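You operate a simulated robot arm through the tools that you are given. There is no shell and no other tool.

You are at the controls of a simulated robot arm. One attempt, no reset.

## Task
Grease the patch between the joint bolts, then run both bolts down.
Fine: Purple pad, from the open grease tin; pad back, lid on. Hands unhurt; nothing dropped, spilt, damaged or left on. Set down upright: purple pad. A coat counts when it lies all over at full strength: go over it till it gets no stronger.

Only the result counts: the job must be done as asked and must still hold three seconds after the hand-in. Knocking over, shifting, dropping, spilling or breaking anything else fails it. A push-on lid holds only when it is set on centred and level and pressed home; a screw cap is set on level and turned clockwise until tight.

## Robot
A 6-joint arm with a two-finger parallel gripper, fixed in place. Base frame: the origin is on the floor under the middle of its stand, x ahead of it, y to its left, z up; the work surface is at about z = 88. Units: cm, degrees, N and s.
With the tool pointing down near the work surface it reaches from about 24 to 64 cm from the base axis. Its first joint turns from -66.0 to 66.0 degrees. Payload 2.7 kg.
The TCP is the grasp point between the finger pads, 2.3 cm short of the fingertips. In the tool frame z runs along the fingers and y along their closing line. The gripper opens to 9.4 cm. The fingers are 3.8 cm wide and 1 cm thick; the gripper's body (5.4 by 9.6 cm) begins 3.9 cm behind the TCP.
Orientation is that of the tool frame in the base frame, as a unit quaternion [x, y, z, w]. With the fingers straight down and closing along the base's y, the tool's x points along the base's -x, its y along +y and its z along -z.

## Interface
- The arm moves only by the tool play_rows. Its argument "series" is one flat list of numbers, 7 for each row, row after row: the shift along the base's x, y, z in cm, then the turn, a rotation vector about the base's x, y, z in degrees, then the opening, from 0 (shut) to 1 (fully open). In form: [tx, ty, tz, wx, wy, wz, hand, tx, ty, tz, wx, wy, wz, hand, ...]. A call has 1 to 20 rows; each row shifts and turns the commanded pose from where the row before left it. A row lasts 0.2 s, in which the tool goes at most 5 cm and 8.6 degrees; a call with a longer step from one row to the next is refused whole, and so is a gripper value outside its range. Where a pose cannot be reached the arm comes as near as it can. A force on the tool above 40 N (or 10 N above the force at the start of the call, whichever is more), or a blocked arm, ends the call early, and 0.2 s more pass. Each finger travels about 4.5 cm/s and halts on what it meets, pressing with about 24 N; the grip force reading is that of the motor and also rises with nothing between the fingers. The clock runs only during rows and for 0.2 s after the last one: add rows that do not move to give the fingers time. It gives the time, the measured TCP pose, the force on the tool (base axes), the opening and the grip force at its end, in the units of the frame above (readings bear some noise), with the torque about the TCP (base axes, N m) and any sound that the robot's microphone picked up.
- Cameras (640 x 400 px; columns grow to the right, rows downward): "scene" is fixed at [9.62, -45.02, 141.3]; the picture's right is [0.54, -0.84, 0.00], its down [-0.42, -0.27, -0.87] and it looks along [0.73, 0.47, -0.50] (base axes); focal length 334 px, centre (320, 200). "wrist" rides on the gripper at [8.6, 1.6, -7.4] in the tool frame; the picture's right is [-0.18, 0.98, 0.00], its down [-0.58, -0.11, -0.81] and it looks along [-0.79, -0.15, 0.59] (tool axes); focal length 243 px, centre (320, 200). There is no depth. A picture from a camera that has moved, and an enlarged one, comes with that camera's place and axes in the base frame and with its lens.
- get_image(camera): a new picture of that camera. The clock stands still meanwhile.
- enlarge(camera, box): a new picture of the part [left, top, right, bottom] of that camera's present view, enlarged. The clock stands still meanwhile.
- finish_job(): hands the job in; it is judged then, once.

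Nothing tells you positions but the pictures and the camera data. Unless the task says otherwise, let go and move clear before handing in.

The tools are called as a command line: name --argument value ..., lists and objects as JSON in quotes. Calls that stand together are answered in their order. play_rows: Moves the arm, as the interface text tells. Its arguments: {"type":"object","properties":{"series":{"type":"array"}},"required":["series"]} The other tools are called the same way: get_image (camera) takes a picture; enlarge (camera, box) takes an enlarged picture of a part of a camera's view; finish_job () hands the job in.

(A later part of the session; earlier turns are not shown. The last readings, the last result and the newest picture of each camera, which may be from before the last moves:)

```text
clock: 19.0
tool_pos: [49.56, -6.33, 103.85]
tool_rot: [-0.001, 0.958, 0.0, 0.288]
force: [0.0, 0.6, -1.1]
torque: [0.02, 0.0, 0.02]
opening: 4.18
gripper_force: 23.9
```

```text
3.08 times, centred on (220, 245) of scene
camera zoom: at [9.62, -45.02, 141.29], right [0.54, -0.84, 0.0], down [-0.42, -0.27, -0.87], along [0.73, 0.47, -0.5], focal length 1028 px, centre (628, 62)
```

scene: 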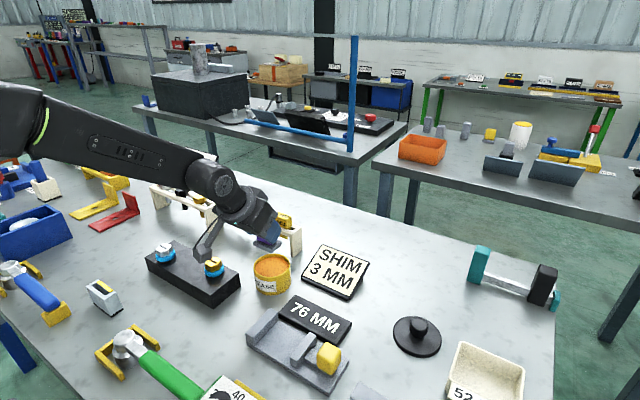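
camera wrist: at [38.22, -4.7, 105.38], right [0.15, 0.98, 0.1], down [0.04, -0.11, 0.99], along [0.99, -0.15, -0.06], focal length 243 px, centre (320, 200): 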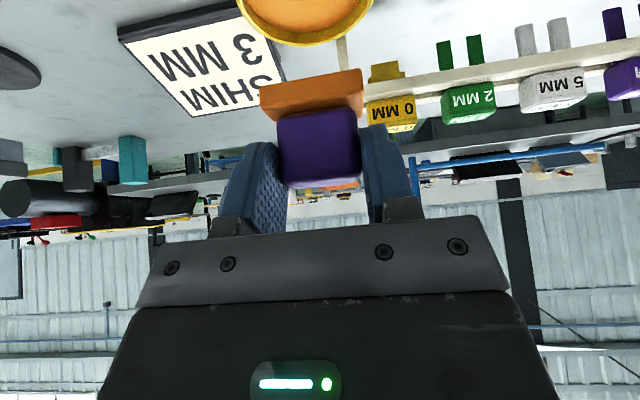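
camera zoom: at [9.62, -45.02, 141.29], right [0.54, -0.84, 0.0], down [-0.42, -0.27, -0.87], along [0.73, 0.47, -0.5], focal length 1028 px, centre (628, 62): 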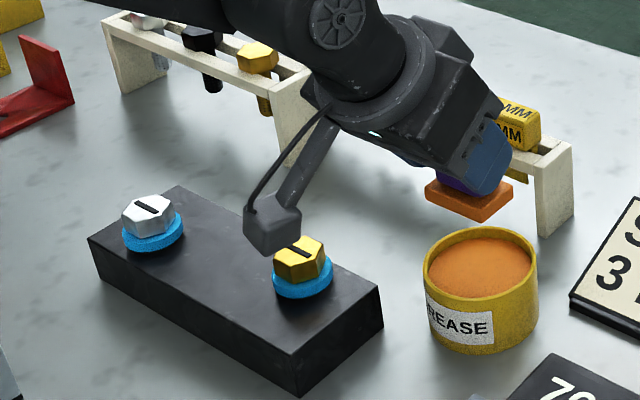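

The pad face is fully orange. Next I carry it high over to the centre of the block (pad centre target about (42.5,10)).

play_rows --series '[-1.73, 3.27, 0, 0, 0, 0, 0.2, -1.73, 3.27, 0, 0, 0, 0, 0.2, -1.73, 3.27, 0, 0, 0, 0, 0.2, -1.73, 3.27, 0, 0, 0, 0, 0.2, -1.74, 3.3, 0, 0, 0, 0, 0.2, 0, 0, -1.5, 0, 0, 0, 0.2, 0, 0, 0, 0, 0, 0, 0.2]'

get_image --camera "wrist"

enlarge --camera "scene" --box '[120, 180, 280, 310]'

```text
clock: 20.6
tool_pos: [40.84, 10.01, 102.44]
tool_rot: [-0.001, 0.958, 0.0, 0.287]
force: [-0.1, 0.1, -1.5]
torque: [0.01, 0.03, 0.02]
opening: 4.16
gripper_force: 24.3
```

```text
taken
camera wrist: at [29.45, 11.59, 104.0], right [0.15, 0.98, 0.1], down [0.04, -0.11, 0.99], along [0.99, -0.15, -0.06], focal length 243 px, centre (320, 200)
```

wrist: 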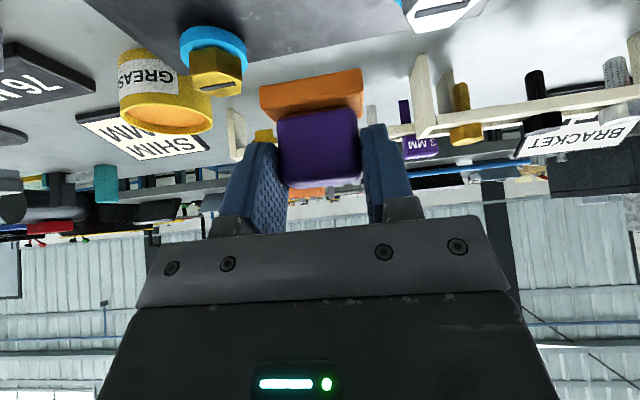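

```text
3.08 times, centred on (200, 245) of scene
camera zoom: at [9.62, -45.02, 141.3], right [0.54, -0.84, 0.0], down [-0.42, -0.27, -0.87], along [0.73, 0.47, -0.5], focal length 1028 px, centre (689, 62)
```

zoom: 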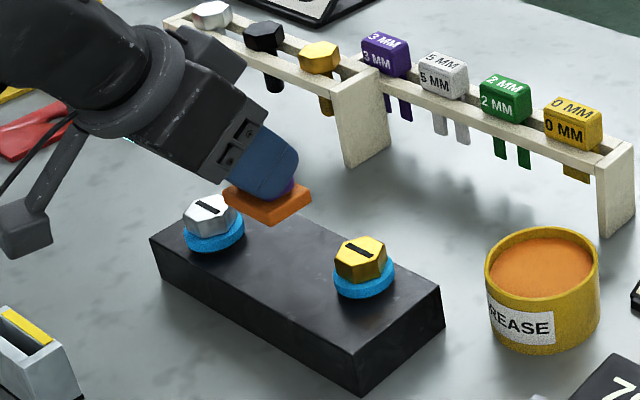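

I'll zoom in to refine bolt positions and head heights from this low angle.

enlarge --camera "wrist" --box '[160, 0, 280, 110]'

enlarge --camera "wrist" --box '[370, 0, 520, 110]'

```text
3.64 times, centred on (220, 55) of wrist
camera zoom: at [29.45, 11.59, 104.0], right [0.15, 0.98, 0.1], down [0.04, -0.11, 0.99], along [0.99, -0.15, -0.06], focal length 882 px, centre (684, 727)
```

zoom: 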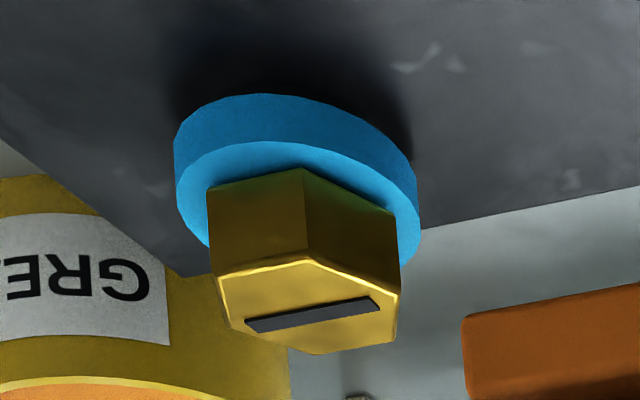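

```text
3.64 times, centred on (445, 55) of wrist
camera zoom: at [29.45, 11.59, 104.0], right [0.15, 0.98, 0.1], down [0.04, -0.11, 0.99], along [0.99, -0.15, -0.06], focal length 882 px, centre (-134, 727)
```

zoom: 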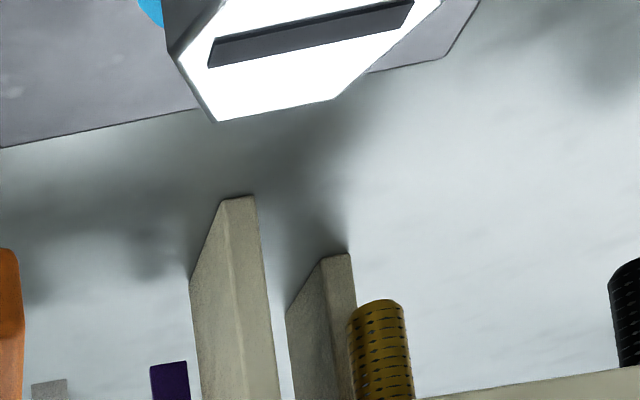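

Yellow head top is at about (43.85,3.45,94.9); the pad has clear space between the two bolts. I'll lower onto the block gently.

play_rows --series '[0, 0, -1.5, 0, 0, 0, 0.2, 0, 0, -1.5, 0, 0, 0, 0.2, 0, 0, -1.2, 0, 0, 0, 0.2, 0, 0, -0.4, 0, 0, 0, 0.2, 0, 0, -0.2, 0, 0, 0, 0.2, 0, 0, -0.2, 0, 0, 0, 0.2]'

enlarge --camera "scene" --box '[120, 200, 260, 310]'

get_image --camera "wrist"

```text
clock: 22.0
tool_pos: [41.02, 10.13, 97.3]
tool_rot: [-0.001, 0.958, 0.001, 0.288]
force: [0.3, -0.8, -1.9]
torque: [0.0, 0.0, 0.0]
opening: 4.15
gripper_force: 24.0
```

```text
3.64 times, centred on (190, 255) of scene
camera zoom: at [9.62, -45.02, 141.3], right [0.54, -0.84, 0.0], down [-0.42, -0.27, -0.87], along [0.73, 0.47, -0.5], focal length 1215 px, centre (793, 0)
```

zoom: 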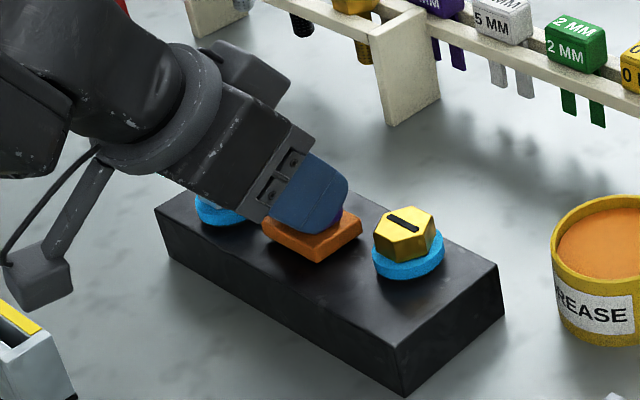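

```text
taken
camera wrist: at [29.56, 11.68, 98.82], right [0.15, 0.98, 0.1], down [0.04, -0.11, 0.99], along [0.99, -0.15, -0.06], focal length 243 px, centre (320, 200)
```

wrist: 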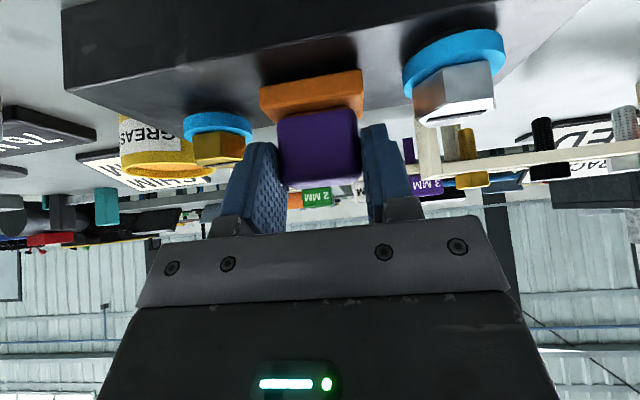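

Just above the surface. I'll go down in tiny steps until light contact.

play_rows --series '[0, 0, -0.15, 0, 0, 0, 0.2, 0, 0, -0.1, 0, 0, 0, 0.2, 0, 0, 0, 0, 0, 0, 0.2]'

```text
clock: 22.8
tool_pos: [40.92, 10.03, 97.01]
tool_rot: [-0.001, 0.958, 0.0, 0.288]
force: [0.3, 0.4, -2.0]
torque: [0.02, 0.0, 0.01]
opening: 4.17
gripper_force: 23.8
```

play_rows --series '[0, 0, -0.1, 0, 0, 0, 0.2, 0, 0, -0.1, 0, 0, 0, 0.2, 0, 0, 0, 0, 0, 0, 0.2]'

enlarge --camera "wrist" --box '[230, 20, 400, 140]'

```text
clock: 23.6
tool_pos: [41.03, 10.21, 97.01]
tool_rot: [-0.002, 0.957, 0.001, 0.29]
force: [-2.3, 0.4, 15.3]
torque: [-0.01, -0.35, 0.04]
opening: 4.19
gripper_force: 23.6
```

```text
3.33 times, centred on (315, 80) of wrist
camera zoom: at [29.7, 11.78, 98.47], right [0.15, 0.98, 0.1], down [0.04, -0.11, 0.99], along [0.99, -0.15, -0.05], focal length 809 px, centre (337, 600)
```

zoom: 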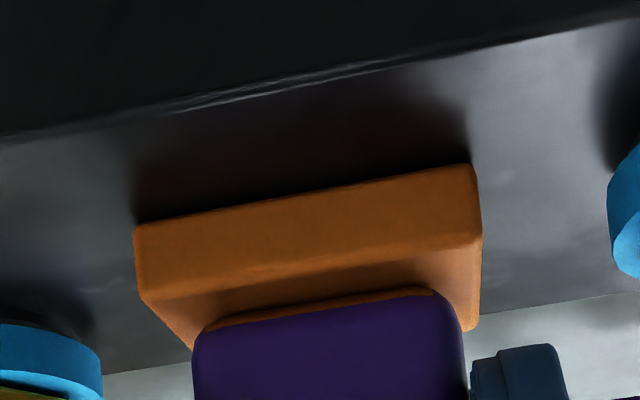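

Contact at TCP z≈97.0 (15 N). I'll ease the pressure slightly and make the first strokes along x, then check the coat.

play_rows --series '[0.2, 0, 0.06, 0, 0, 0, 0.2, 0.6, 0, 0, 0, 0, 0, 0.2, 0.6, 0, 0, 0, 0, 0, 0.2, 0.6, 0, 0, 0, 0, 0, 0.2, 0, 0, 0, 0, 0, 0, 0.2]'

enlarge --camera "wrist" --box '[150, 0, 470, 200]'

enlarge --camera "scene" --box '[120, 220, 260, 310]'

```text
clock: 24.8
tool_pos: [42.97, 10.18, 96.94]
tool_rot: [-0.001, 0.958, 0.001, 0.288]
force: [-7.8, -0.1, 20.7]
torque: [0.02, -0.36, 0.03]
opening: 4.19
gripper_force: 24.0
```

```text
2.00 times, centred on (310, 100) of wrist
camera zoom: at [31.63, 11.77, 98.45], right [0.15, 0.98, 0.1], down [0.04, -0.11, 0.99], along [0.99, -0.15, -0.06], focal length 485 px, centre (340, 400)
```

zoom: 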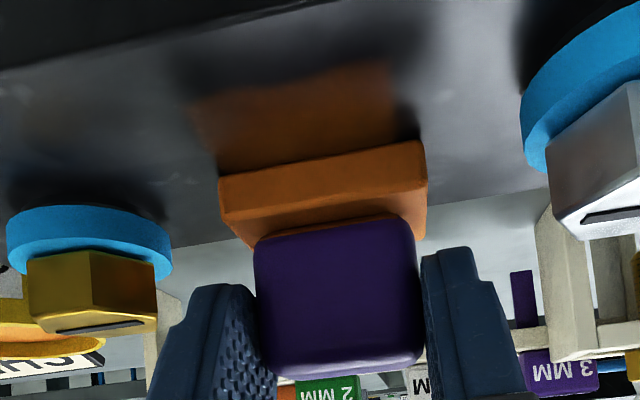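

```text
4.44 times, centred on (190, 265) of scene
camera zoom: at [9.57, -45.03, 141.3], right [0.54, -0.84, 0.0], down [-0.42, -0.27, -0.87], along [0.73, 0.47, -0.49], focal length 1485 px, centre (898, -89)
```

zoom: 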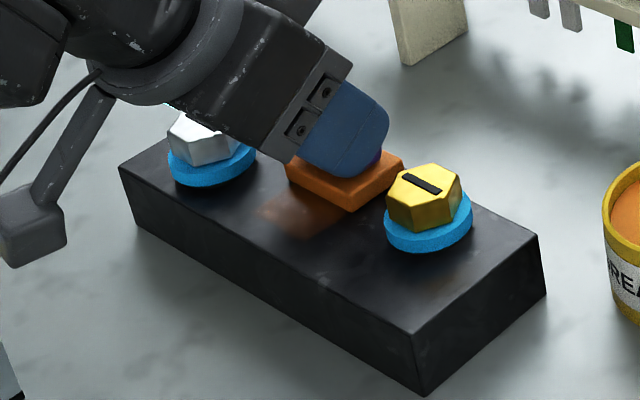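

The pad leaves a visible orange coat. I'll continue with back-and-forth strokes, slightly lighter pressure, covering the area between the bolts.

play_rows --series '[-0.8, 0, 0.04, 0, 0, 0, 0.2, -0.8, 0, 0, 0, 0, 0, 0.2, -0.8, 0, 0, 0, 0, 0, 0.2, -0.8, 0, 0, 0, 0, 0, 0.2, -0.8, 0, 0, 0, 0, 0, 0.2, 0, 0, 0, 0, 0, 0, 0.2]'

enlarge --camera "wrist" --box '[150, 0, 470, 200]'

enlarge --camera "scene" --box '[120, 220, 260, 310]'

```text
clock: 26.2
tool_pos: [38.87, 10.18, 97.07]
tool_rot: [0.0, 0.957, 0.001, 0.289]
force: [5.0, -1.6, 11.4]
torque: [-0.05, -0.63, -0.03]
opening: 4.18
gripper_force: 23.9
```

```text
2.00 times, centred on (310, 100) of wrist
camera zoom: at [27.51, 11.83, 98.45], right [0.15, 0.98, 0.1], down [0.04, -0.11, 0.99], along [0.99, -0.15, -0.06], focal length 485 px, centre (340, 400)
```

zoom: 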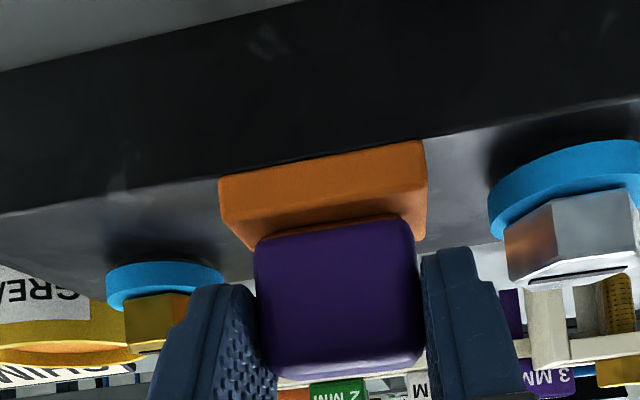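

```text
4.44 times, centred on (190, 265) of scene
camera zoom: at [9.61, -45.03, 141.29], right [0.54, -0.84, 0.0], down [-0.42, -0.27, -0.87], along [0.73, 0.47, -0.5], focal length 1485 px, centre (898, -89)
```

zoom: 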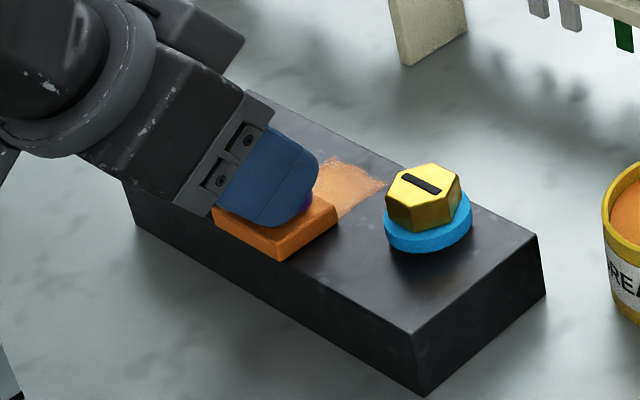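

The near stroke is flush with the block's front edge. Now strokes shifted toward the silver bolt, then toward the yellow bolt.

play_rows --series '[0, 0.6, 0, 0, 0, 0, 0.2, 0, 0.6, 0, 0, 0, 0, 0.2, 0.8, 0, 0, 0, 0, 0, 0.2, 0.8, 0, 0, 0, 0, 0, 0.2, 0.8, 0, 0, 0, 0, 0, 0.2, 0.8, 0, 0, 0, 0, 0, 0.2, 0.8, 0, 0, 0, 0, 0, 0.2, 0, -0.7, 0, 0, 0, 0, 0.2, 0, -0.7, 0, 0, 0, 0, 0.2, 0, -0.7, 0, 0, 0, 0, 0.2, 0, -0.6, 0, 0, 0, 0, 0.2, 0, 0, 0, 0, 0, 0, 0.2]'

enlarge --camera "wrist" --box '[150, 0, 470, 200]'

enlarge --camera "scene" --box '[120, 220, 260, 310]'

```text
clock: 28.8
tool_pos: [43.04, 8.47, 96.88]
tool_rot: [-0.001, 0.958, 0.0, 0.287]
force: [0.4, 3.0, 6.4]
torque: [0.13, -0.25, 0.09]
opening: 4.18
gripper_force: 24.3
```

```text
2.00 times, centred on (310, 100) of wrist
camera zoom: at [31.67, 10.15, 98.46], right [0.15, 0.98, 0.1], down [0.04, -0.11, 0.99], along [0.99, -0.15, -0.06], focal length 485 px, centre (340, 400)
```

zoom: 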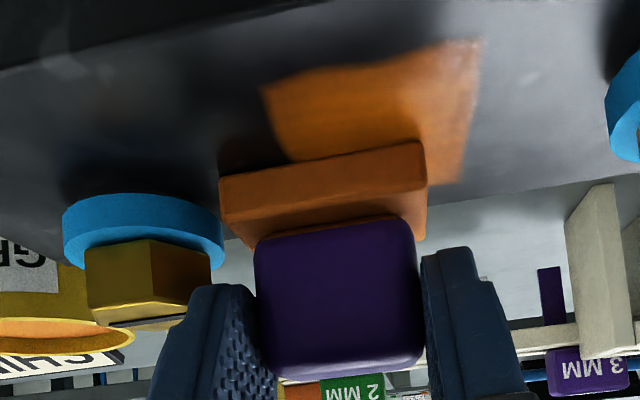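

```text
4.44 times, centred on (190, 265) of scene
camera zoom: at [9.61, -45.01, 141.3], right [0.54, -0.84, 0.0], down [-0.42, -0.27, -0.87], along [0.73, 0.47, -0.5], focal length 1485 px, centre (898, -89)
```

zoom: 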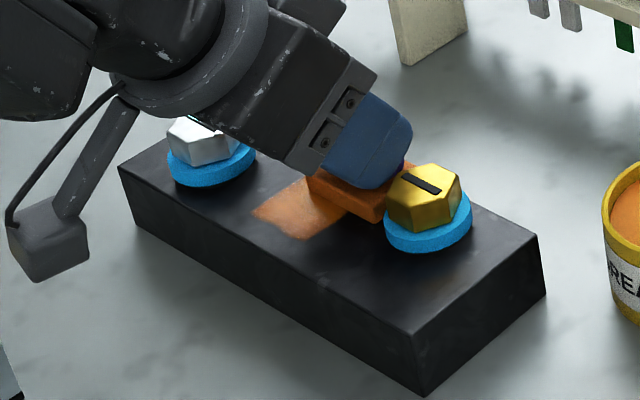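

The coat reveals the patch: about x 40.3–44.6, y 7.9–12.1, centred at (42.45,10). One pad width covers it in y, so I'll go back and forth in x several times at y≈10.

play_rows --series '[0, 0.6, -0.02, 0, 0, 0, 0.2, 0, 0.6, 0, 0, 0, 0, 0.2, 0, 0.4, 0, 0, 0, 0, 0.2, -0.8, 0, 0, 0, 0, 0, 0.2, -0.8, 0, 0, 0, 0, 0, 0.2, -0.8, 0, 0, 0, 0, 0, 0.2, -0.8, 0, 0, 0, 0, 0, 0.2, -0.8, 0, 0, 0, 0, 0, 0.2, 0.8, 0, 0, 0, 0, 0, 0.2, 0.8, 0, 0, 0, 0, 0, 0.2, 0.8, 0, 0, 0, 0, 0, 0.2, 0.8, 0, 0, 0, 0, 0, 0.2, 0.8, 0, 0, 0, 0, 0, 0.2, 0, 0, 0, 0, 0, 0, 0.2]'

enlarge --camera "wrist" --box '[150, 0, 470, 200]'

enlarge --camera "scene" --box '[150, 230, 230, 290]'

```text
clock: 31.8
tool_pos: [43.08, 10.2, 96.91]
tool_rot: [-0.001, 0.958, 0.0, 0.288]
force: [-1.4, -0.3, 4.1]
torque: [-0.03, -0.06, -0.02]
opening: 4.17
gripper_force: 23.4
```

```text
2.00 times, centred on (310, 100) of wrist
camera zoom: at [31.78, 11.75, 98.44], right [0.15, 0.98, 0.1], down [0.04, -0.11, 0.99], along [0.99, -0.15, -0.06], focal length 485 px, centre (340, 400)
```

zoom: 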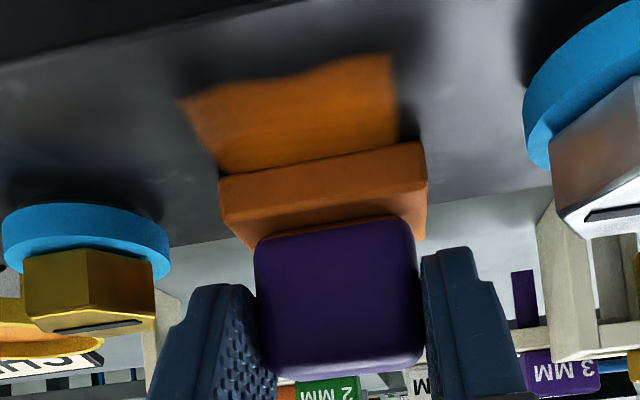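

```text
6.67 times, centred on (190, 260) of scene
camera zoom: at [9.61, -45.02, 141.29], right [0.54, -0.84, 0.0], down [-0.42, -0.27, -0.87], along [0.73, 0.47, -0.5], focal length 2228 px, centre (1187, -200)
```

zoom: 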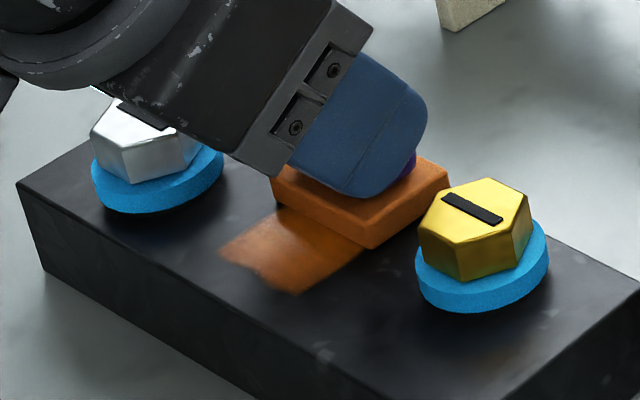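

Coat is getting stronger. More strokes with a touch more pressure, then I'll lift and compare.

play_rows --series '[-0.9, 0, -0.05, 0, 0, 0, 0.2, -0.9, 0, 0, 0, 0, 0, 0.2, -0.9, 0, 0, 0, 0, 0, 0.2, -0.9, 0, 0, 0, 0, 0, 0.2, -0.6, 0, 0, 0, 0, 0, 0.2, 0.6, 0, 0, 0, 0, 0, 0.2, 0.9, 0, 0, 0, 0, 0, 0.2, 0.9, 0, 0, 0, 0, 0, 0.2, 0.9, 0, 0, 0, 0, 0, 0.2, 0.9, 0, 0, 0, 0, 0, 0.2, -0.9, -0.3, 0, 0, 0, 0, 0.2, -0.9, 0, 0, 0, 0, 0, 0.2, -0.9, 0, 0, 0, 0, 0, 0.2, -0.9, 0, 0, 0, 0, 0, 0.2, -0.6, 0, 0, 0, 0, 0, 0.2, 0.6, 0.3, 0, 0, 0, 0, 0.2, 0.9, 0, 0, 0, 0, 0, 0.2, 0.9, 0, 0, 0, 0, 0, 0.2, 0.9, 0, 0, 0, 0, 0, 0.2, 0.9, 0, 0, 0, 0, 0, 0.2]'

enlarge --camera "wrist" --box '[150, 0, 470, 200]'

enlarge --camera "scene" --box '[150, 230, 230, 290]'

```text
clock: 36.0
tool_pos: [42.98, 10.26, 96.82]
tool_rot: [-0.001, 0.958, 0.0, 0.287]
force: [-7.7, 0.2, 16.8]
torque: [0.04, -0.11, 0.01]
opening: 4.18
gripper_force: 24.1
```

```text
2.00 times, centred on (310, 100) of wrist
camera zoom: at [31.64, 11.85, 98.41], right [0.15, 0.98, 0.1], down [0.04, -0.11, 0.99], along [0.99, -0.15, -0.06], focal length 485 px, centre (340, 400)
```

zoom: 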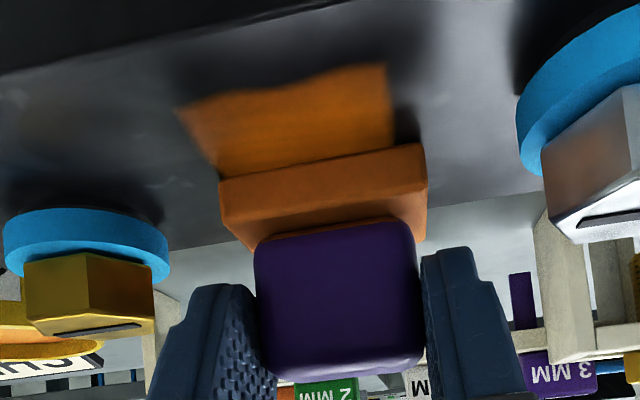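

```text
6.67 times, centred on (190, 260) of scene
camera zoom: at [9.57, -45.02, 141.3], right [0.54, -0.84, 0.0], down [-0.42, -0.27, -0.87], along [0.73, 0.47, -0.49], focal length 2228 px, centre (1187, -200)
```

zoom: 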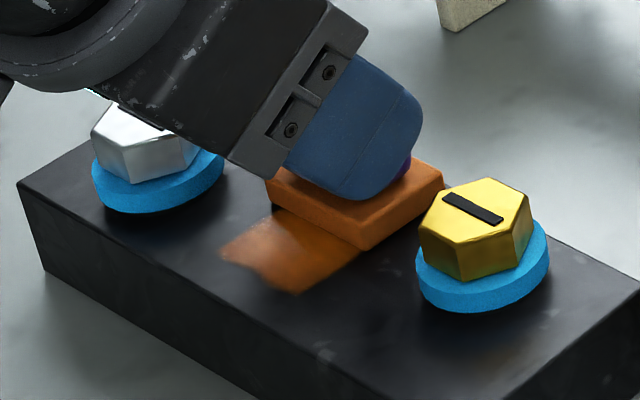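

I'll lift off and move back over the tin so the scene camera can see the whole patch.

play_rows --series '[0, 0, 0.3, 0, 0, 0, 0.2, 0, 0, 1, 0, 0, 0, 0.2, 0, 0, 2, 0, 0, 0, 0.2, 0, 0, 2, 0, 0, 0, 0.2, 0, 0, 1.7, 0, 0, 0, 0.2, 1.3, -3.3, 0, 0, 0, 0, 0.2, 1.3, -3.3, 0, 0, 0, 0, 0.2, 1.3, -3.3, 0, 0, 0, 0, 0.2, 1.3, -3.3, 0, 0, 0, 0, 0.2, 1.3, -3.2, 0, 0, 0, 0, 0.2, 0, 0, 0, 0, 0, 0, 0.2]'

enlarge --camera "scene" --box '[140, 230, 240, 300]'

get_image --camera "scene"

get_image --camera "wrist"

```text
clock: 38.4
tool_pos: [49.86, -6.21, 104.06]
tool_rot: [-0.001, 0.958, 0.0, 0.287]
force: [0.4, -0.7, -1.8]
torque: [-0.04, 0.0, 0.01]
opening: 4.18
gripper_force: 23.8
```

```text
5.71 times, centred on (190, 265) of scene
camera zoom: at [9.62, -45.02, 141.29], right [0.54, -0.84, 0.0], down [-0.42, -0.27, -0.87], along [0.73, 0.47, -0.5], focal length 1910 px, centre (1063, -171)
```

zoom: 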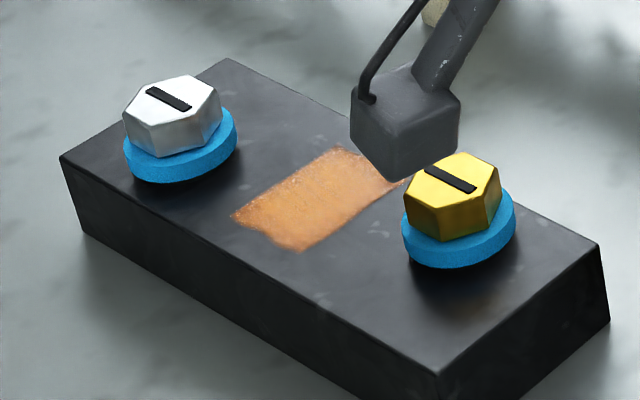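

```text
taken
```

scene: 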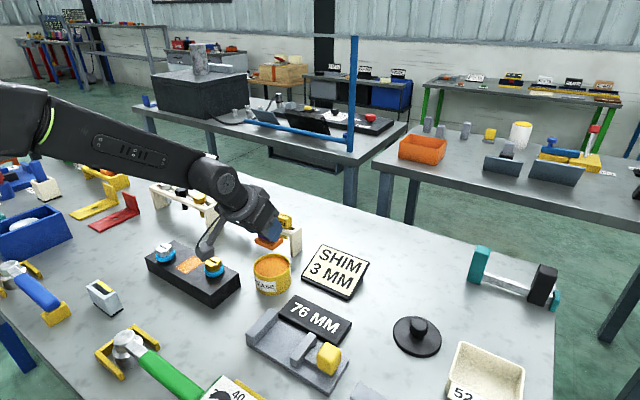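

```text
taken
camera wrist: at [38.43, -4.59, 105.51], right [0.15, 0.98, 0.1], down [0.04, -0.11, 0.99], along [0.99, -0.15, -0.06], focal length 243 px, centre (320, 200)
```

wrist: 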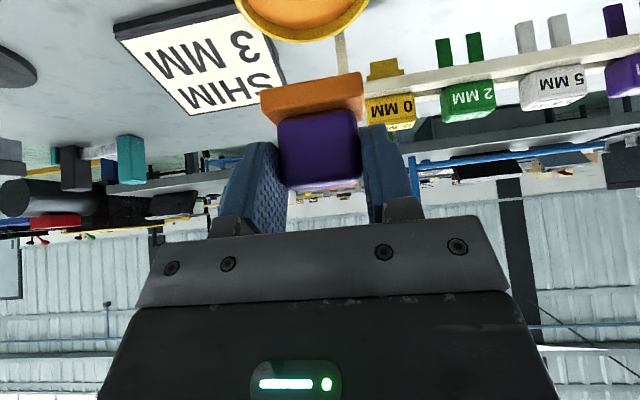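

enlarge --camera "scene" --box '[170, 248, 220, 280]'

enlarge --camera "scene" --box '[240, 215, 305, 300]'

```text
12.50 times, centred on (195, 264) of scene
camera zoom: at [9.62, -45.02, 141.29], right [0.54, -0.84, 0.0], down [-0.42, -0.27, -0.87], along [0.73, 0.47, -0.5], focal length 4177 px, centre (1882, -600)
```

zoom: 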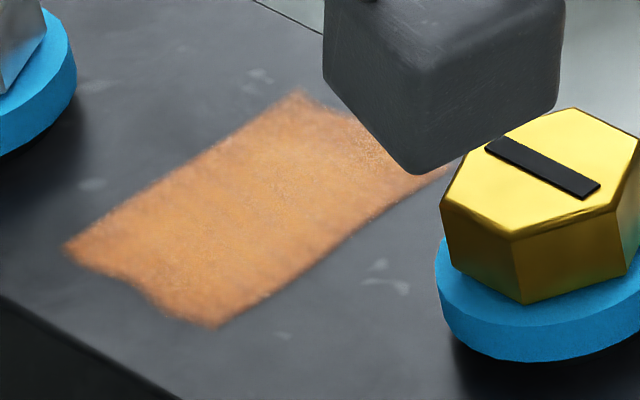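

```text
4.71 times, centred on (272, 258) of scene
camera zoom: at [9.62, -45.02, 141.29], right [0.54, -0.84, 0.0], down [-0.42, -0.27, -0.87], along [0.73, 0.47, -0.5], focal length 1573 px, centre (544, -71)
```

zoom: 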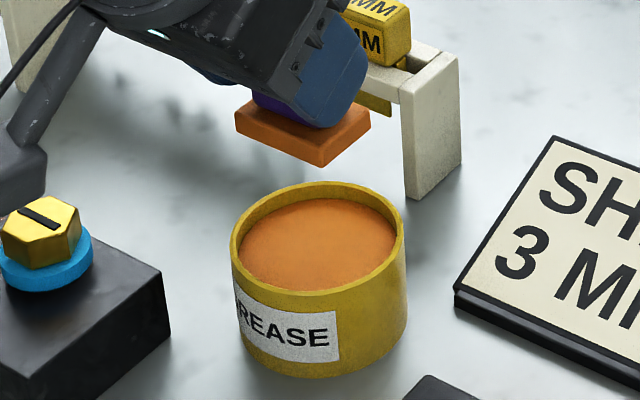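

The coat looks fairly even over x 40–44.8, y 8–12. To be sure it reaches full strength I'll reload the pad in the tin and go over it again.

play_rows --series '[-0.28, -0.05, -1.2, 0, 0, 0, 0.2, 0, 0, -1.5, 0, 0, 0, 0.2, 0, 0, -1.5, 0, 0, 0, 0.2, 0, 0, -1.2, 0, 0, 0, 0.2, 0, 0, -0.6, 0, 0, 0, 0.2, 0, 0, -0.4, 0, 0, 0, 0.2, 0, 0, -0.3, 0, 0, 0, 0.2, 0, 0, -0.2, 0, 0, 0, 0.2, 0, 0, -0.1, 0, 0, 0, 0.2, 0, 0, 0, 0, 0, 0, 0.2]'

enlarge --camera "scene" --box '[230, 210, 310, 300]'

enlarge --camera "wrist" --box '[220, 0, 400, 110]'

```text
clock: 40.6
tool_pos: [49.4, -6.24, 97.06]
tool_rot: [-0.001, 0.957, 0.0, 0.291]
force: [-5.2, 1.0, 20.8]
torque: [0.02, 0.12, -0.01]
opening: 4.16
gripper_force: 24.0
```

```text
4.44 times, centred on (270, 255) of scene
camera zoom: at [9.57, -45.01, 141.3], right [0.54, -0.84, 0.0], down [-0.42, -0.27, -0.87], along [0.73, 0.47, -0.49], focal length 1485 px, centre (542, -44)
```

zoom: 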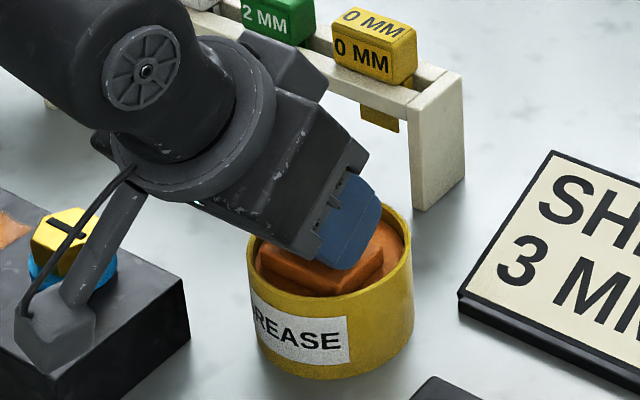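

```text
3.56 times, centred on (310, 55) of wrist
camera zoom: at [37.99, -4.71, 98.5], right [0.15, 0.98, 0.1], down [0.04, -0.11, 0.99], along [0.99, -0.15, -0.05], focal length 863 px, centre (356, 716)
```

zoom: 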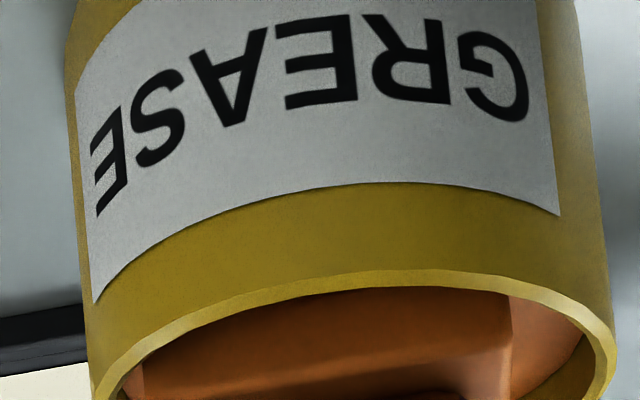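

Reloaded. Lift out and return to the patch for another pass.

play_rows --series '[0, 0, 0.3, 0, 0, 0, 0.2, 0, 0, 0.5, 0, 0, 0, 0.2, 0, 0, 1, 0, 0, 0, 0.2, 0, 0, 1.5, 0, 0, 0, 0.2, 0, 0, 2, 0, 0, 0, 0.2, 0, 0, 1.5, 0, 0, 0, 0.2, -1.75, 3.27, 0, 0, 0, 0, 0.2, -1.75, 3.27, 0, 0, 0, 0, 0.2, -1.75, 3.27, 0, 0, 0, 0, 0.2, -1.75, 3.27, 0, 0, 0, 0, 0.2, -1.75, 3.3, 0, 0, 0, 0, 0.2, 0, 0, -1.0, 0, 0, 0, 0.2, 0, 0, 0, 0, 0, 0, 0.2]'

enlarge --camera "scene" --box '[120, 200, 310, 310]'

```text
clock: 43.4
tool_pos: [40.51, 10.29, 102.4]
tool_rot: [-0.001, 0.958, 0.001, 0.288]
force: [0.4, 0.3, -1.3]
torque: [0.03, 0.0, -0.01]
opening: 4.19
gripper_force: 24.0
```

```text
3.37 times, centred on (215, 255) of scene
camera zoom: at [9.62, -45.02, 141.3], right [0.54, -0.84, 0.0], down [-0.42, -0.27, -0.87], along [0.73, 0.47, -0.5], focal length 1126 px, centre (674, 15)
```

zoom: 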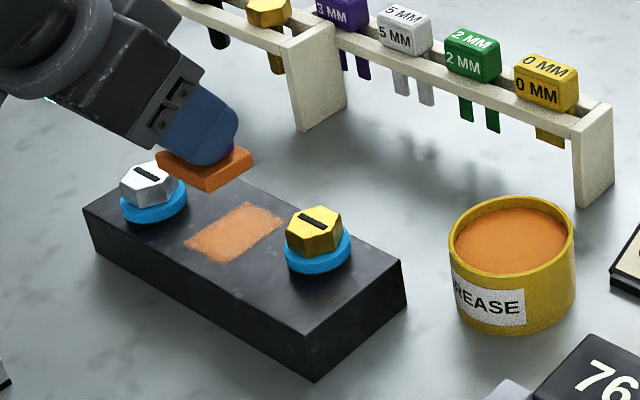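

A clear view of the whole patch — I'll take a reference close-up before the next passes.

enlarge --camera "scene" --box '[165, 245, 215, 280]'

enlarge --camera "wrist" --box '[200, 0, 420, 130]'

```text
11.43 times, centred on (190, 262) of scene
camera zoom: at [9.62, -45.02, 141.3], right [0.54, -0.84, 0.0], down [-0.42, -0.27, -0.87], along [0.73, 0.47, -0.5], focal length 3819 px, centre (1806, -514)
```

zoom: 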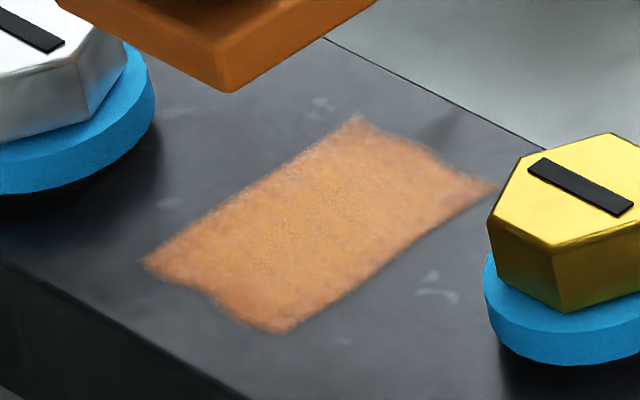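

```text
2.91 times, centred on (310, 65) of wrist
camera zoom: at [29.14, 11.88, 104.06], right [0.15, 0.98, 0.1], down [0.04, -0.11, 0.99], along [0.99, -0.15, -0.06], focal length 706 px, centre (349, 593)
```

zoom: 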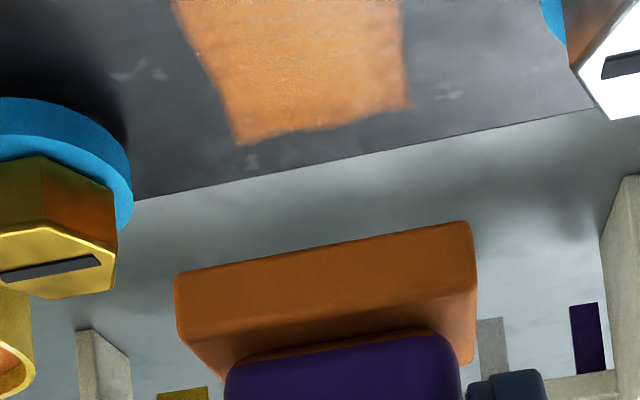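

Coat is uniform; I'll do another set of strokes and compare the colour afterwards.

play_rows --series '[0.3, -0.15, -1.5, 0, 0, 0, 0.2, 0, 0, -1.5, 0, 0, 0, 0.2, 0, 0, -1.3, 0, 0, 0, 0.2, 0, 0, -0.5, 0, 0, 0, 0.2, 0, 0, -0.3, 0, 0, 0, 0.2, 0, 0, -0.2, 0, 0, 0, 0.2, 0, 0, -0.15, 0, 0, 0, 0.2, 0, 0, 0, 0, 0, 0, 0.2]'

```text
clock: 45.2
tool_pos: [40.83, 10.0, 97.33]
tool_rot: [-0.002, 0.958, 0.0, 0.287]
force: [0.1, 0.8, -1.2]
torque: [-0.07, 0.02, 0.01]
opening: 4.15
gripper_force: 24.7
```

play_rows --series '[0, 0, -0.15, 0, 0, 0, 0.2, 0, 0, -0.15, 0, 0, 0, 0.2, 0, 0, 0, 0, 0, 0, 0.2]'

```text
clock: 46.0
tool_pos: [40.81, 9.98, 97.11]
tool_rot: [0.0, 0.958, 0.0, 0.288]
force: [-0.4, -0.9, -1.4]
torque: [-0.01, 0.03, -0.01]
opening: 4.17
gripper_force: 24.7
```

play_rows --series '[0, 0, -0.12, 0, 0, 0, 0.2, 0, 0, -0.12, 0, 0, 0, 0.2, 0, 0, 0, 0, 0, 0, 0.2]'

```text
clock: 46.8
tool_pos: [40.75, 10.0, 96.76]
tool_rot: [-0.001, 0.957, 0.0, 0.289]
force: [-2.8, 0.0, 7.8]
torque: [-0.01, -0.09, -0.02]
opening: 4.2
gripper_force: 24.3
```

Contact at 8 N. Now several full strokes.

play_rows --series '[-0.9, 0, -0.03, 0, 0, 0, 0.2, -0.9, 0, 0, 0, 0, 0, 0.2, 0.8, 0, 0, 0, 0, 0, 0.2, 0.8, 0, 0, 0, 0, 0, 0.2, 0.8, 0, 0, 0, 0, 0, 0.2, 0.8, 0, 0, 0, 0, 0, 0.2, 0.8, 0, 0, 0, 0, 0, 0.2, -0.8, 0.3, 0, 0, 0, 0, 0.2, -0.8, 0, 0, 0, 0, 0, 0.2, -0.8, 0, 0, 0, 0, 0, 0.2, -0.8, 0, 0, 0, 0, 0, 0.2, -0.8, 0, 0, 0, 0, 0, 0.2, 0.8, -0.6, 0, 0, 0, 0, 0.2, 0.8, 0, 0, 0, 0, 0, 0.2, 0.8, 0, 0, 0, 0, 0, 0.2, 0.8, 0, 0, 0, 0, 0, 0.2, 0.8, 0, 0, 0, 0, 0, 0.2, -0.8, 0.3, 0, 0, 0, 0, 0.2, -0.8, 0, 0, 0, 0, 0, 0.2, -0.8, 0, 0, 0, 0, 0, 0.2]'

```text
clock: 51.0
tool_pos: [40.47, 9.94, 96.47]
tool_rot: [-0.001, 0.958, 0.0, 0.288]
force: [4.3, 1.5, 11.9]
torque: [-0.04, -0.26, 0.02]
opening: 4.19
gripper_force: 24.2
```

The z at contact has dropped slightly; I'll check whether the pad has slid in the grip.

enlarge --camera "wrist" --box '[150, 0, 470, 200]'

enlarge --camera "scene" --box '[150, 220, 230, 290]'

```text
2.00 times, centred on (310, 100) of wrist
camera zoom: at [29.14, 11.54, 98.12], right [0.15, 0.98, 0.1], down [0.04, -0.11, 0.99], along [0.99, -0.15, -0.06], focal length 485 px, centre (340, 400)
```

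zoom: 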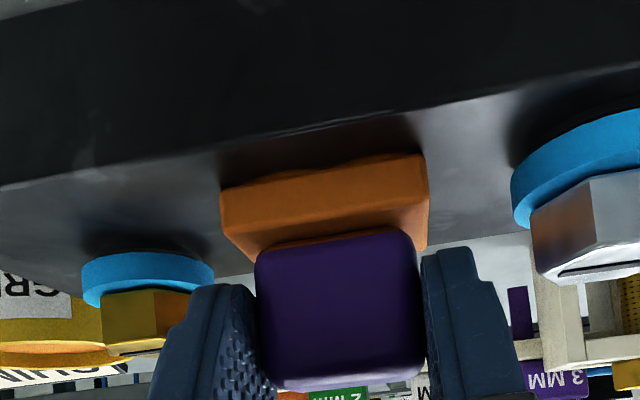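

```text
5.71 times, centred on (190, 255) of scene
camera zoom: at [9.61, -45.02, 141.29], right [0.54, -0.84, 0.0], down [-0.42, -0.27, -0.87], along [0.73, 0.47, -0.5], focal length 1910 px, centre (1063, -114)
```

zoom: 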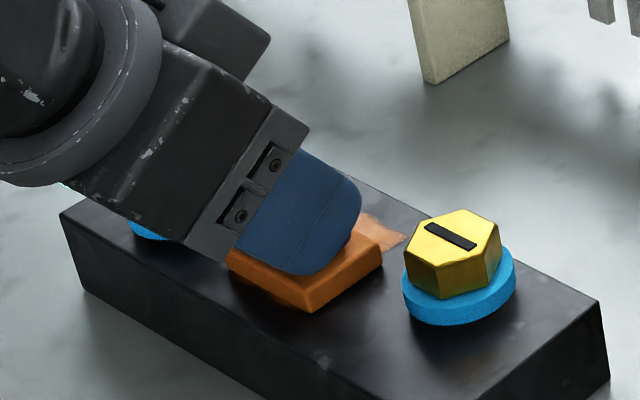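

The pad slid up about 0.3 cm in the grip — noted for setting it down. Lift to inspect the coat.

play_rows --series '[0, 0, 0.3, 0, 0, 0, 0.2, 0, 0, 1, 0, 0, 0, 0.2, 0, 0, 2, 0, 0, 0, 0.2, 0, 0, 2.5, 0, 0, 0, 0.2, 0, 0, 0, 0, 0, 0, 0.2]'

enlarge --camera "scene" --box '[165, 245, 215, 280]'

enlarge --camera "wrist" --box '[200, 0, 420, 130]'

```text
clock: 52.2
tool_pos: [40.54, 9.85, 102.33]
tool_rot: [-0.001, 0.958, 0.0, 0.287]
force: [0.8, -0.2, -0.8]
torque: [0.03, 0.01, -0.01]
opening: 4.14
gripper_force: 24.6
```

```text
11.43 times, centred on (190, 262) of scene
camera zoom: at [9.62, -45.02, 141.3], right [0.54, -0.84, 0.0], down [-0.42, -0.27, -0.87], along [0.73, 0.47, -0.5], focal length 3819 px, centre (1806, -514)
```

zoom: 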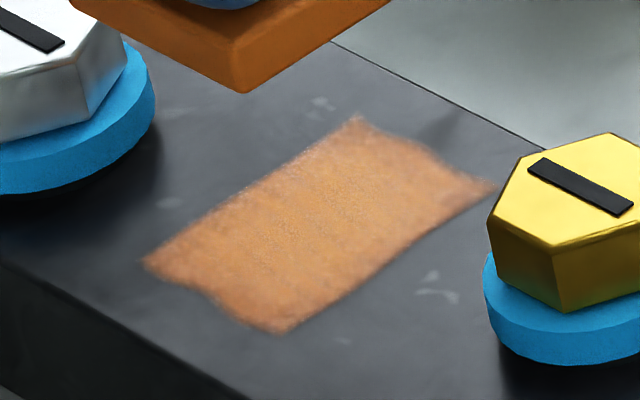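

```text
2.91 times, centred on (310, 65) of wrist
camera zoom: at [29.19, 11.5, 103.94], right [0.15, 0.98, 0.1], down [0.04, -0.11, 0.99], along [0.99, -0.15, -0.06], focal length 706 px, centre (349, 593)
```

zoom: 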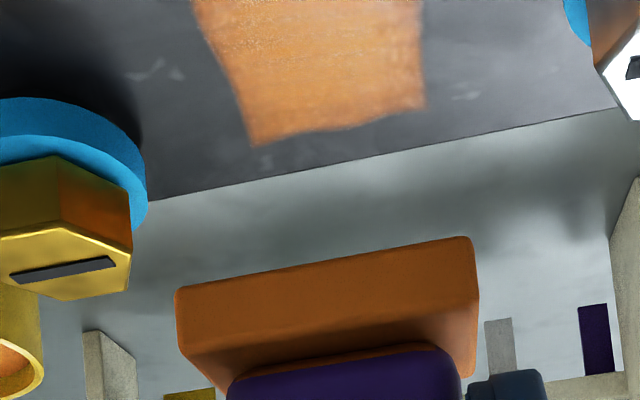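

The coat is unchanged from the previous pass — full strength all over. Now I carry the pad back to its spot.

play_rows --series '[1.84, -3.21, 0.2, 0, 0, 0, 0.2, 1.84, -3.21, 0.2, 0, 0, 0, 0.2, 1.84, -3.21, 0.2, 0, 0, 0, 0.2, 1.84, -3.21, 0.2, 0, 0, 0, 0.2, 1.84, -3.21, 0, 0, 0, 0, 0.2, 2.23, -3.39, -0.3, 0, 0, 0, 0.2, 2.23, -3.39, -0.3, 0, 0, 0, 0.2, 2.23, -3.39, -0.3, 0, 0, 0, 0.2, 2.23, -3.39, -0.3, 0, 0, 0, 0.2, 2.23, -3.39, -0.4, 0, 0, 0, 0.2, 2.23, -3.39, -0.4, 0, 0, 0, 0.2, 2.23, -3.39, -0.5, 0, 0, 0, 0.2, 0, 0, 0, 0, 0, 0, 0.2]'

get_image --camera "scene"

get_image --camera "wrist"

```text
clock: 55.0
tool_pos: [65.21, -29.8, 100.82]
tool_rot: [-0.001, 0.958, 0.0, 0.286]
force: [0.4, -0.8, -1.7]
torque: [-0.02, 0.0, 0.0]
opening: 4.18
gripper_force: 23.6
```

```text
taken
```

scene: 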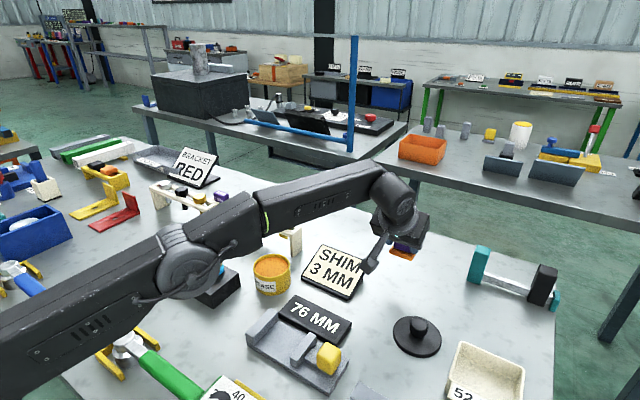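

```text
taken
camera wrist: at [53.81, -28.22, 102.3], right [0.15, 0.98, 0.1], down [0.04, -0.11, 0.99], along [0.99, -0.15, -0.06], focal length 243 px, centre (320, 200)
```

wrist: 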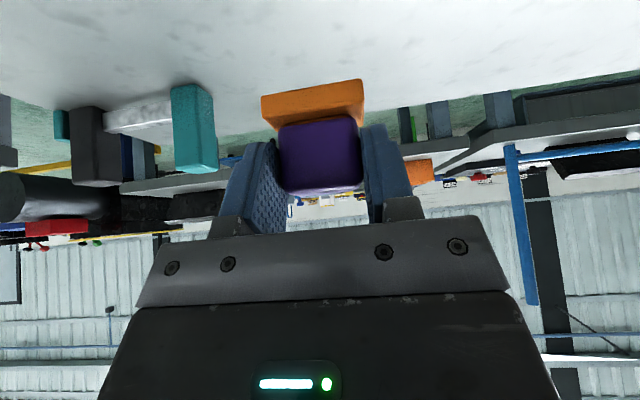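

Right above its original place. I'll lower to just above the table, then in fine steps until contact.

play_rows --series '[0.1, -0.07, -1.5, 0, 0, 0, 0.2, 0, 0, -1.5, 0, 0, 0, 0.2, 0, 0, -1.5, 0, 0, 0, 0.2, 0, 0, -1.5, 0, 0, 0, 0.2, 0, 0, -0.8, 0, 0, 0, 0.2, 0, 0, -0.4, 0, 0, 0, 0.2, 0, 0, 0, 0, 0, 0, 0.2]'

enlarge --camera "scene" --box '[360, 230, 440, 300]'

get_image --camera "wrist"

```text
clock: 56.6
tool_pos: [65.53, -29.8, 93.52]
tool_rot: [-0.001, 0.958, 0.001, 0.287]
force: [0.1, -0.7, -1.7]
torque: [-0.06, 0.01, -0.02]
opening: 4.16
gripper_force: 24.1
```

```text
5.71 times, centred on (400, 265) of scene
camera zoom: at [9.62, -45.02, 141.29], right [0.54, -0.84, 0.0], down [-0.42, -0.27, -0.87], along [0.73, 0.47, -0.5], focal length 1910 px, centre (-137, -171)
```

zoom: 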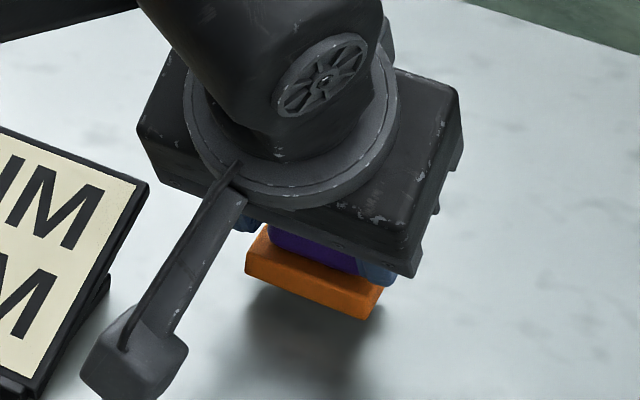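

```text
taken
camera wrist: at [54.18, -28.28, 95.1], right [0.15, 0.98, 0.1], down [0.04, -0.11, 0.99], along [0.99, -0.15, -0.06], focal length 243 px, centre (320, 200)
```

wrist: 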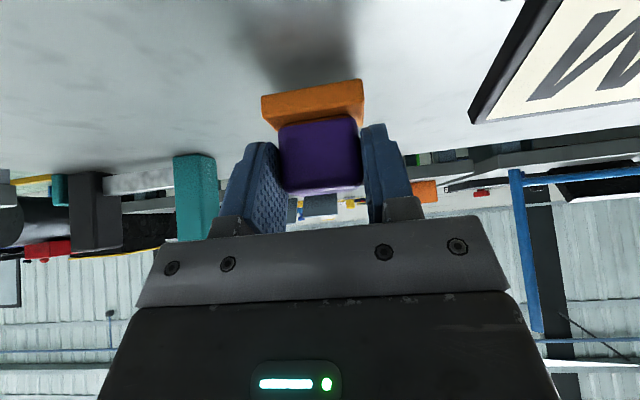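

play_rows --series '[-0.1, -0.05, -0.2, 0, 0, 0, 0.2, 0, 0, -0.2, 0, 0, 0, 0.2, 0, 0, -0.15, 0, 0, 0, 0.2, 0, 0, 0, 0, 0, 0, 0.2]'

enlarge --camera "scene" --box '[360, 230, 440, 300]'

```text
clock: 57.6
tool_pos: [65.3, -29.87, 92.97]
tool_rot: [-0.001, 0.958, 0.0, 0.287]
force: [0.5, 0.1, -1.8]
torque: [0.01, 0.03, 0.0]
opening: 4.15
gripper_force: 23.6
```

```text
5.71 times, centred on (400, 265) of scene
camera zoom: at [9.62, -45.02, 141.29], right [0.54, -0.84, 0.0], down [-0.42, -0.27, -0.87], along [0.73, 0.47, -0.5], focal length 1910 px, centre (-137, -171)
```

zoom: 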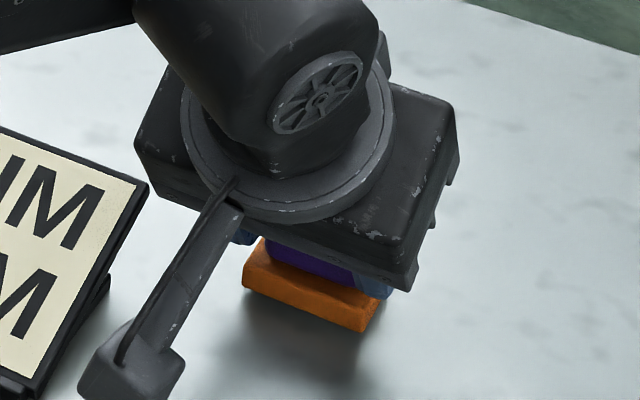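

play_rows --series '[0, 0, -0.1, 0, 0, 0, 0.2, 0, 0, -0.1, 0, 0, 0, 0.2, 0, 0, 0, 0, 0, 0, 0.2]'

```text
clock: 58.4
tool_pos: [65.44, -29.83, 92.78]
tool_rot: [0.0, 0.958, 0.0, 0.287]
force: [0.6, 0.4, -2.0]
torque: [-0.02, 0.0, 0.01]
opening: 4.16
gripper_force: 23.6
```

play_rows --series '[0, 0, -0.1, 0, 0, 0, 0.2, 0, 0, -0.08, 0, 0, 0, 0.2, 0, 0, 0, 0, 0, 0, 0.2]'

enlarge --camera "wrist" --box '[230, 20, 400, 140]'

```text
clock: 59.2
tool_pos: [65.38, -29.78, 92.6]
tool_rot: [-0.001, 0.958, 0.001, 0.287]
force: [-0.2, 0.5, -1.0]
torque: [-0.02, 0.03, 0.01]
opening: 4.2
gripper_force: 24.6
```

```text
3.33 times, centred on (315, 80) of wrist
camera zoom: at [54.13, -28.29, 94.15], right [0.15, 0.98, 0.1], down [0.04, -0.11, 0.99], along [0.99, -0.15, -0.06], focal length 809 px, centre (337, 600)
```

zoom: 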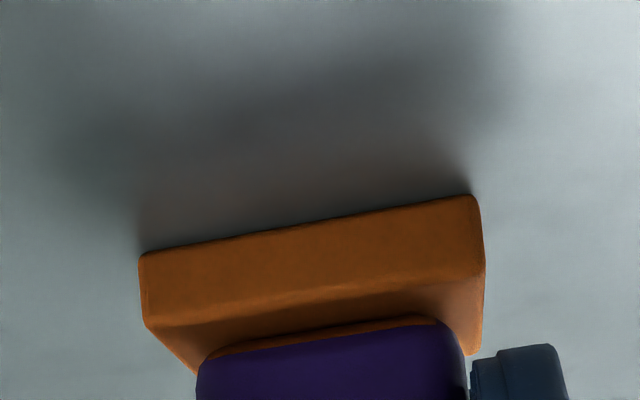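

play_rows --series '[0, 0, -0.08, 0, 0, 0, 0.2, 0, 0, -0.06, 0, 0, 0, 0.2, 0, 0, 0, 0, 0, 0, 0.2]'

```text
clock: 60.0
tool_pos: [65.4, -29.82, 92.61]
tool_rot: [-0.001, 0.957, 0.0, 0.289]
force: [-0.9, 0.2, 4.7]
torque: [0.18, 0.06, 0.04]
opening: 4.16
gripper_force: 24.0
```

Table contact reached (5 N). I'll press a hair more, then open the fingers.

play_rows --series '[0, 0, -0.05, 0, 0, 0, 0.2, 0, 0, 0, 0, 0, 0, 0.2, 0, 0, 0, 0, 0, 0, 0.5, 0, 0, 0, 0, 0, 0, 0.6, 0, 0, 0, 0, 0, 0, 0.7, 0, 0, 0, 0, 0, 0, 0.7]'

get_image --camera "wrist"

enlarge --camera "scene" --box '[360, 230, 440, 300]'

```text
clock: 61.4
tool_pos: [65.56, -29.81, 92.43]
tool_rot: [-0.001, 0.958, 0.001, 0.287]
force: [0.1, -0.2, 0.0]
torque: [0.0, -0.01, -0.02]
opening: 6.57
gripper_force: 0.1
```

```text
taken
camera wrist: at [54.17, -28.24, 93.95], right [0.15, 0.98, 0.1], down [0.04, -0.11, 0.99], along [0.99, -0.15, -0.06], focal length 243 px, centre (320, 200)
```

wrist: 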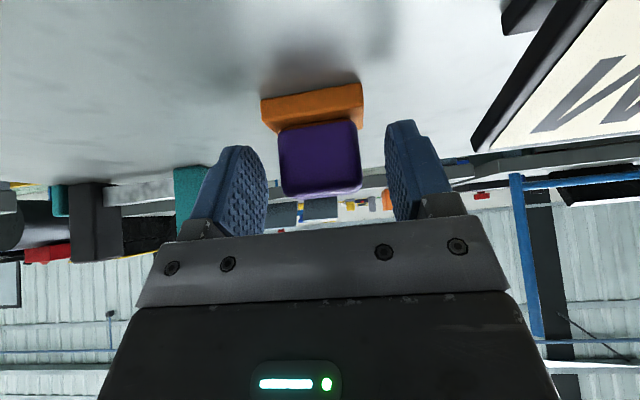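

```text
5.71 times, centred on (400, 265) of scene
camera zoom: at [9.62, -45.02, 141.3], right [0.54, -0.84, 0.0], down [-0.42, -0.27, -0.87], along [0.73, 0.47, -0.5], focal length 1910 px, centre (-137, -171)
```

zoom: 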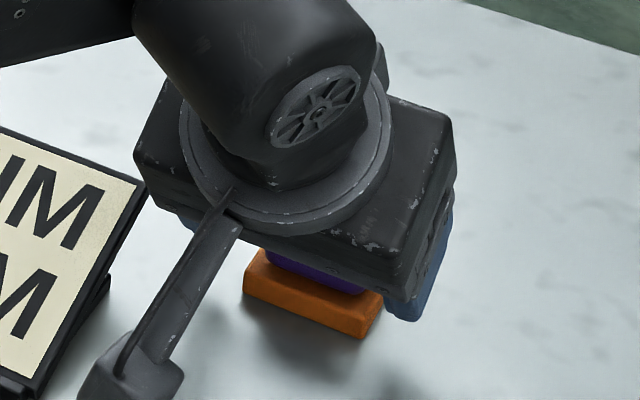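

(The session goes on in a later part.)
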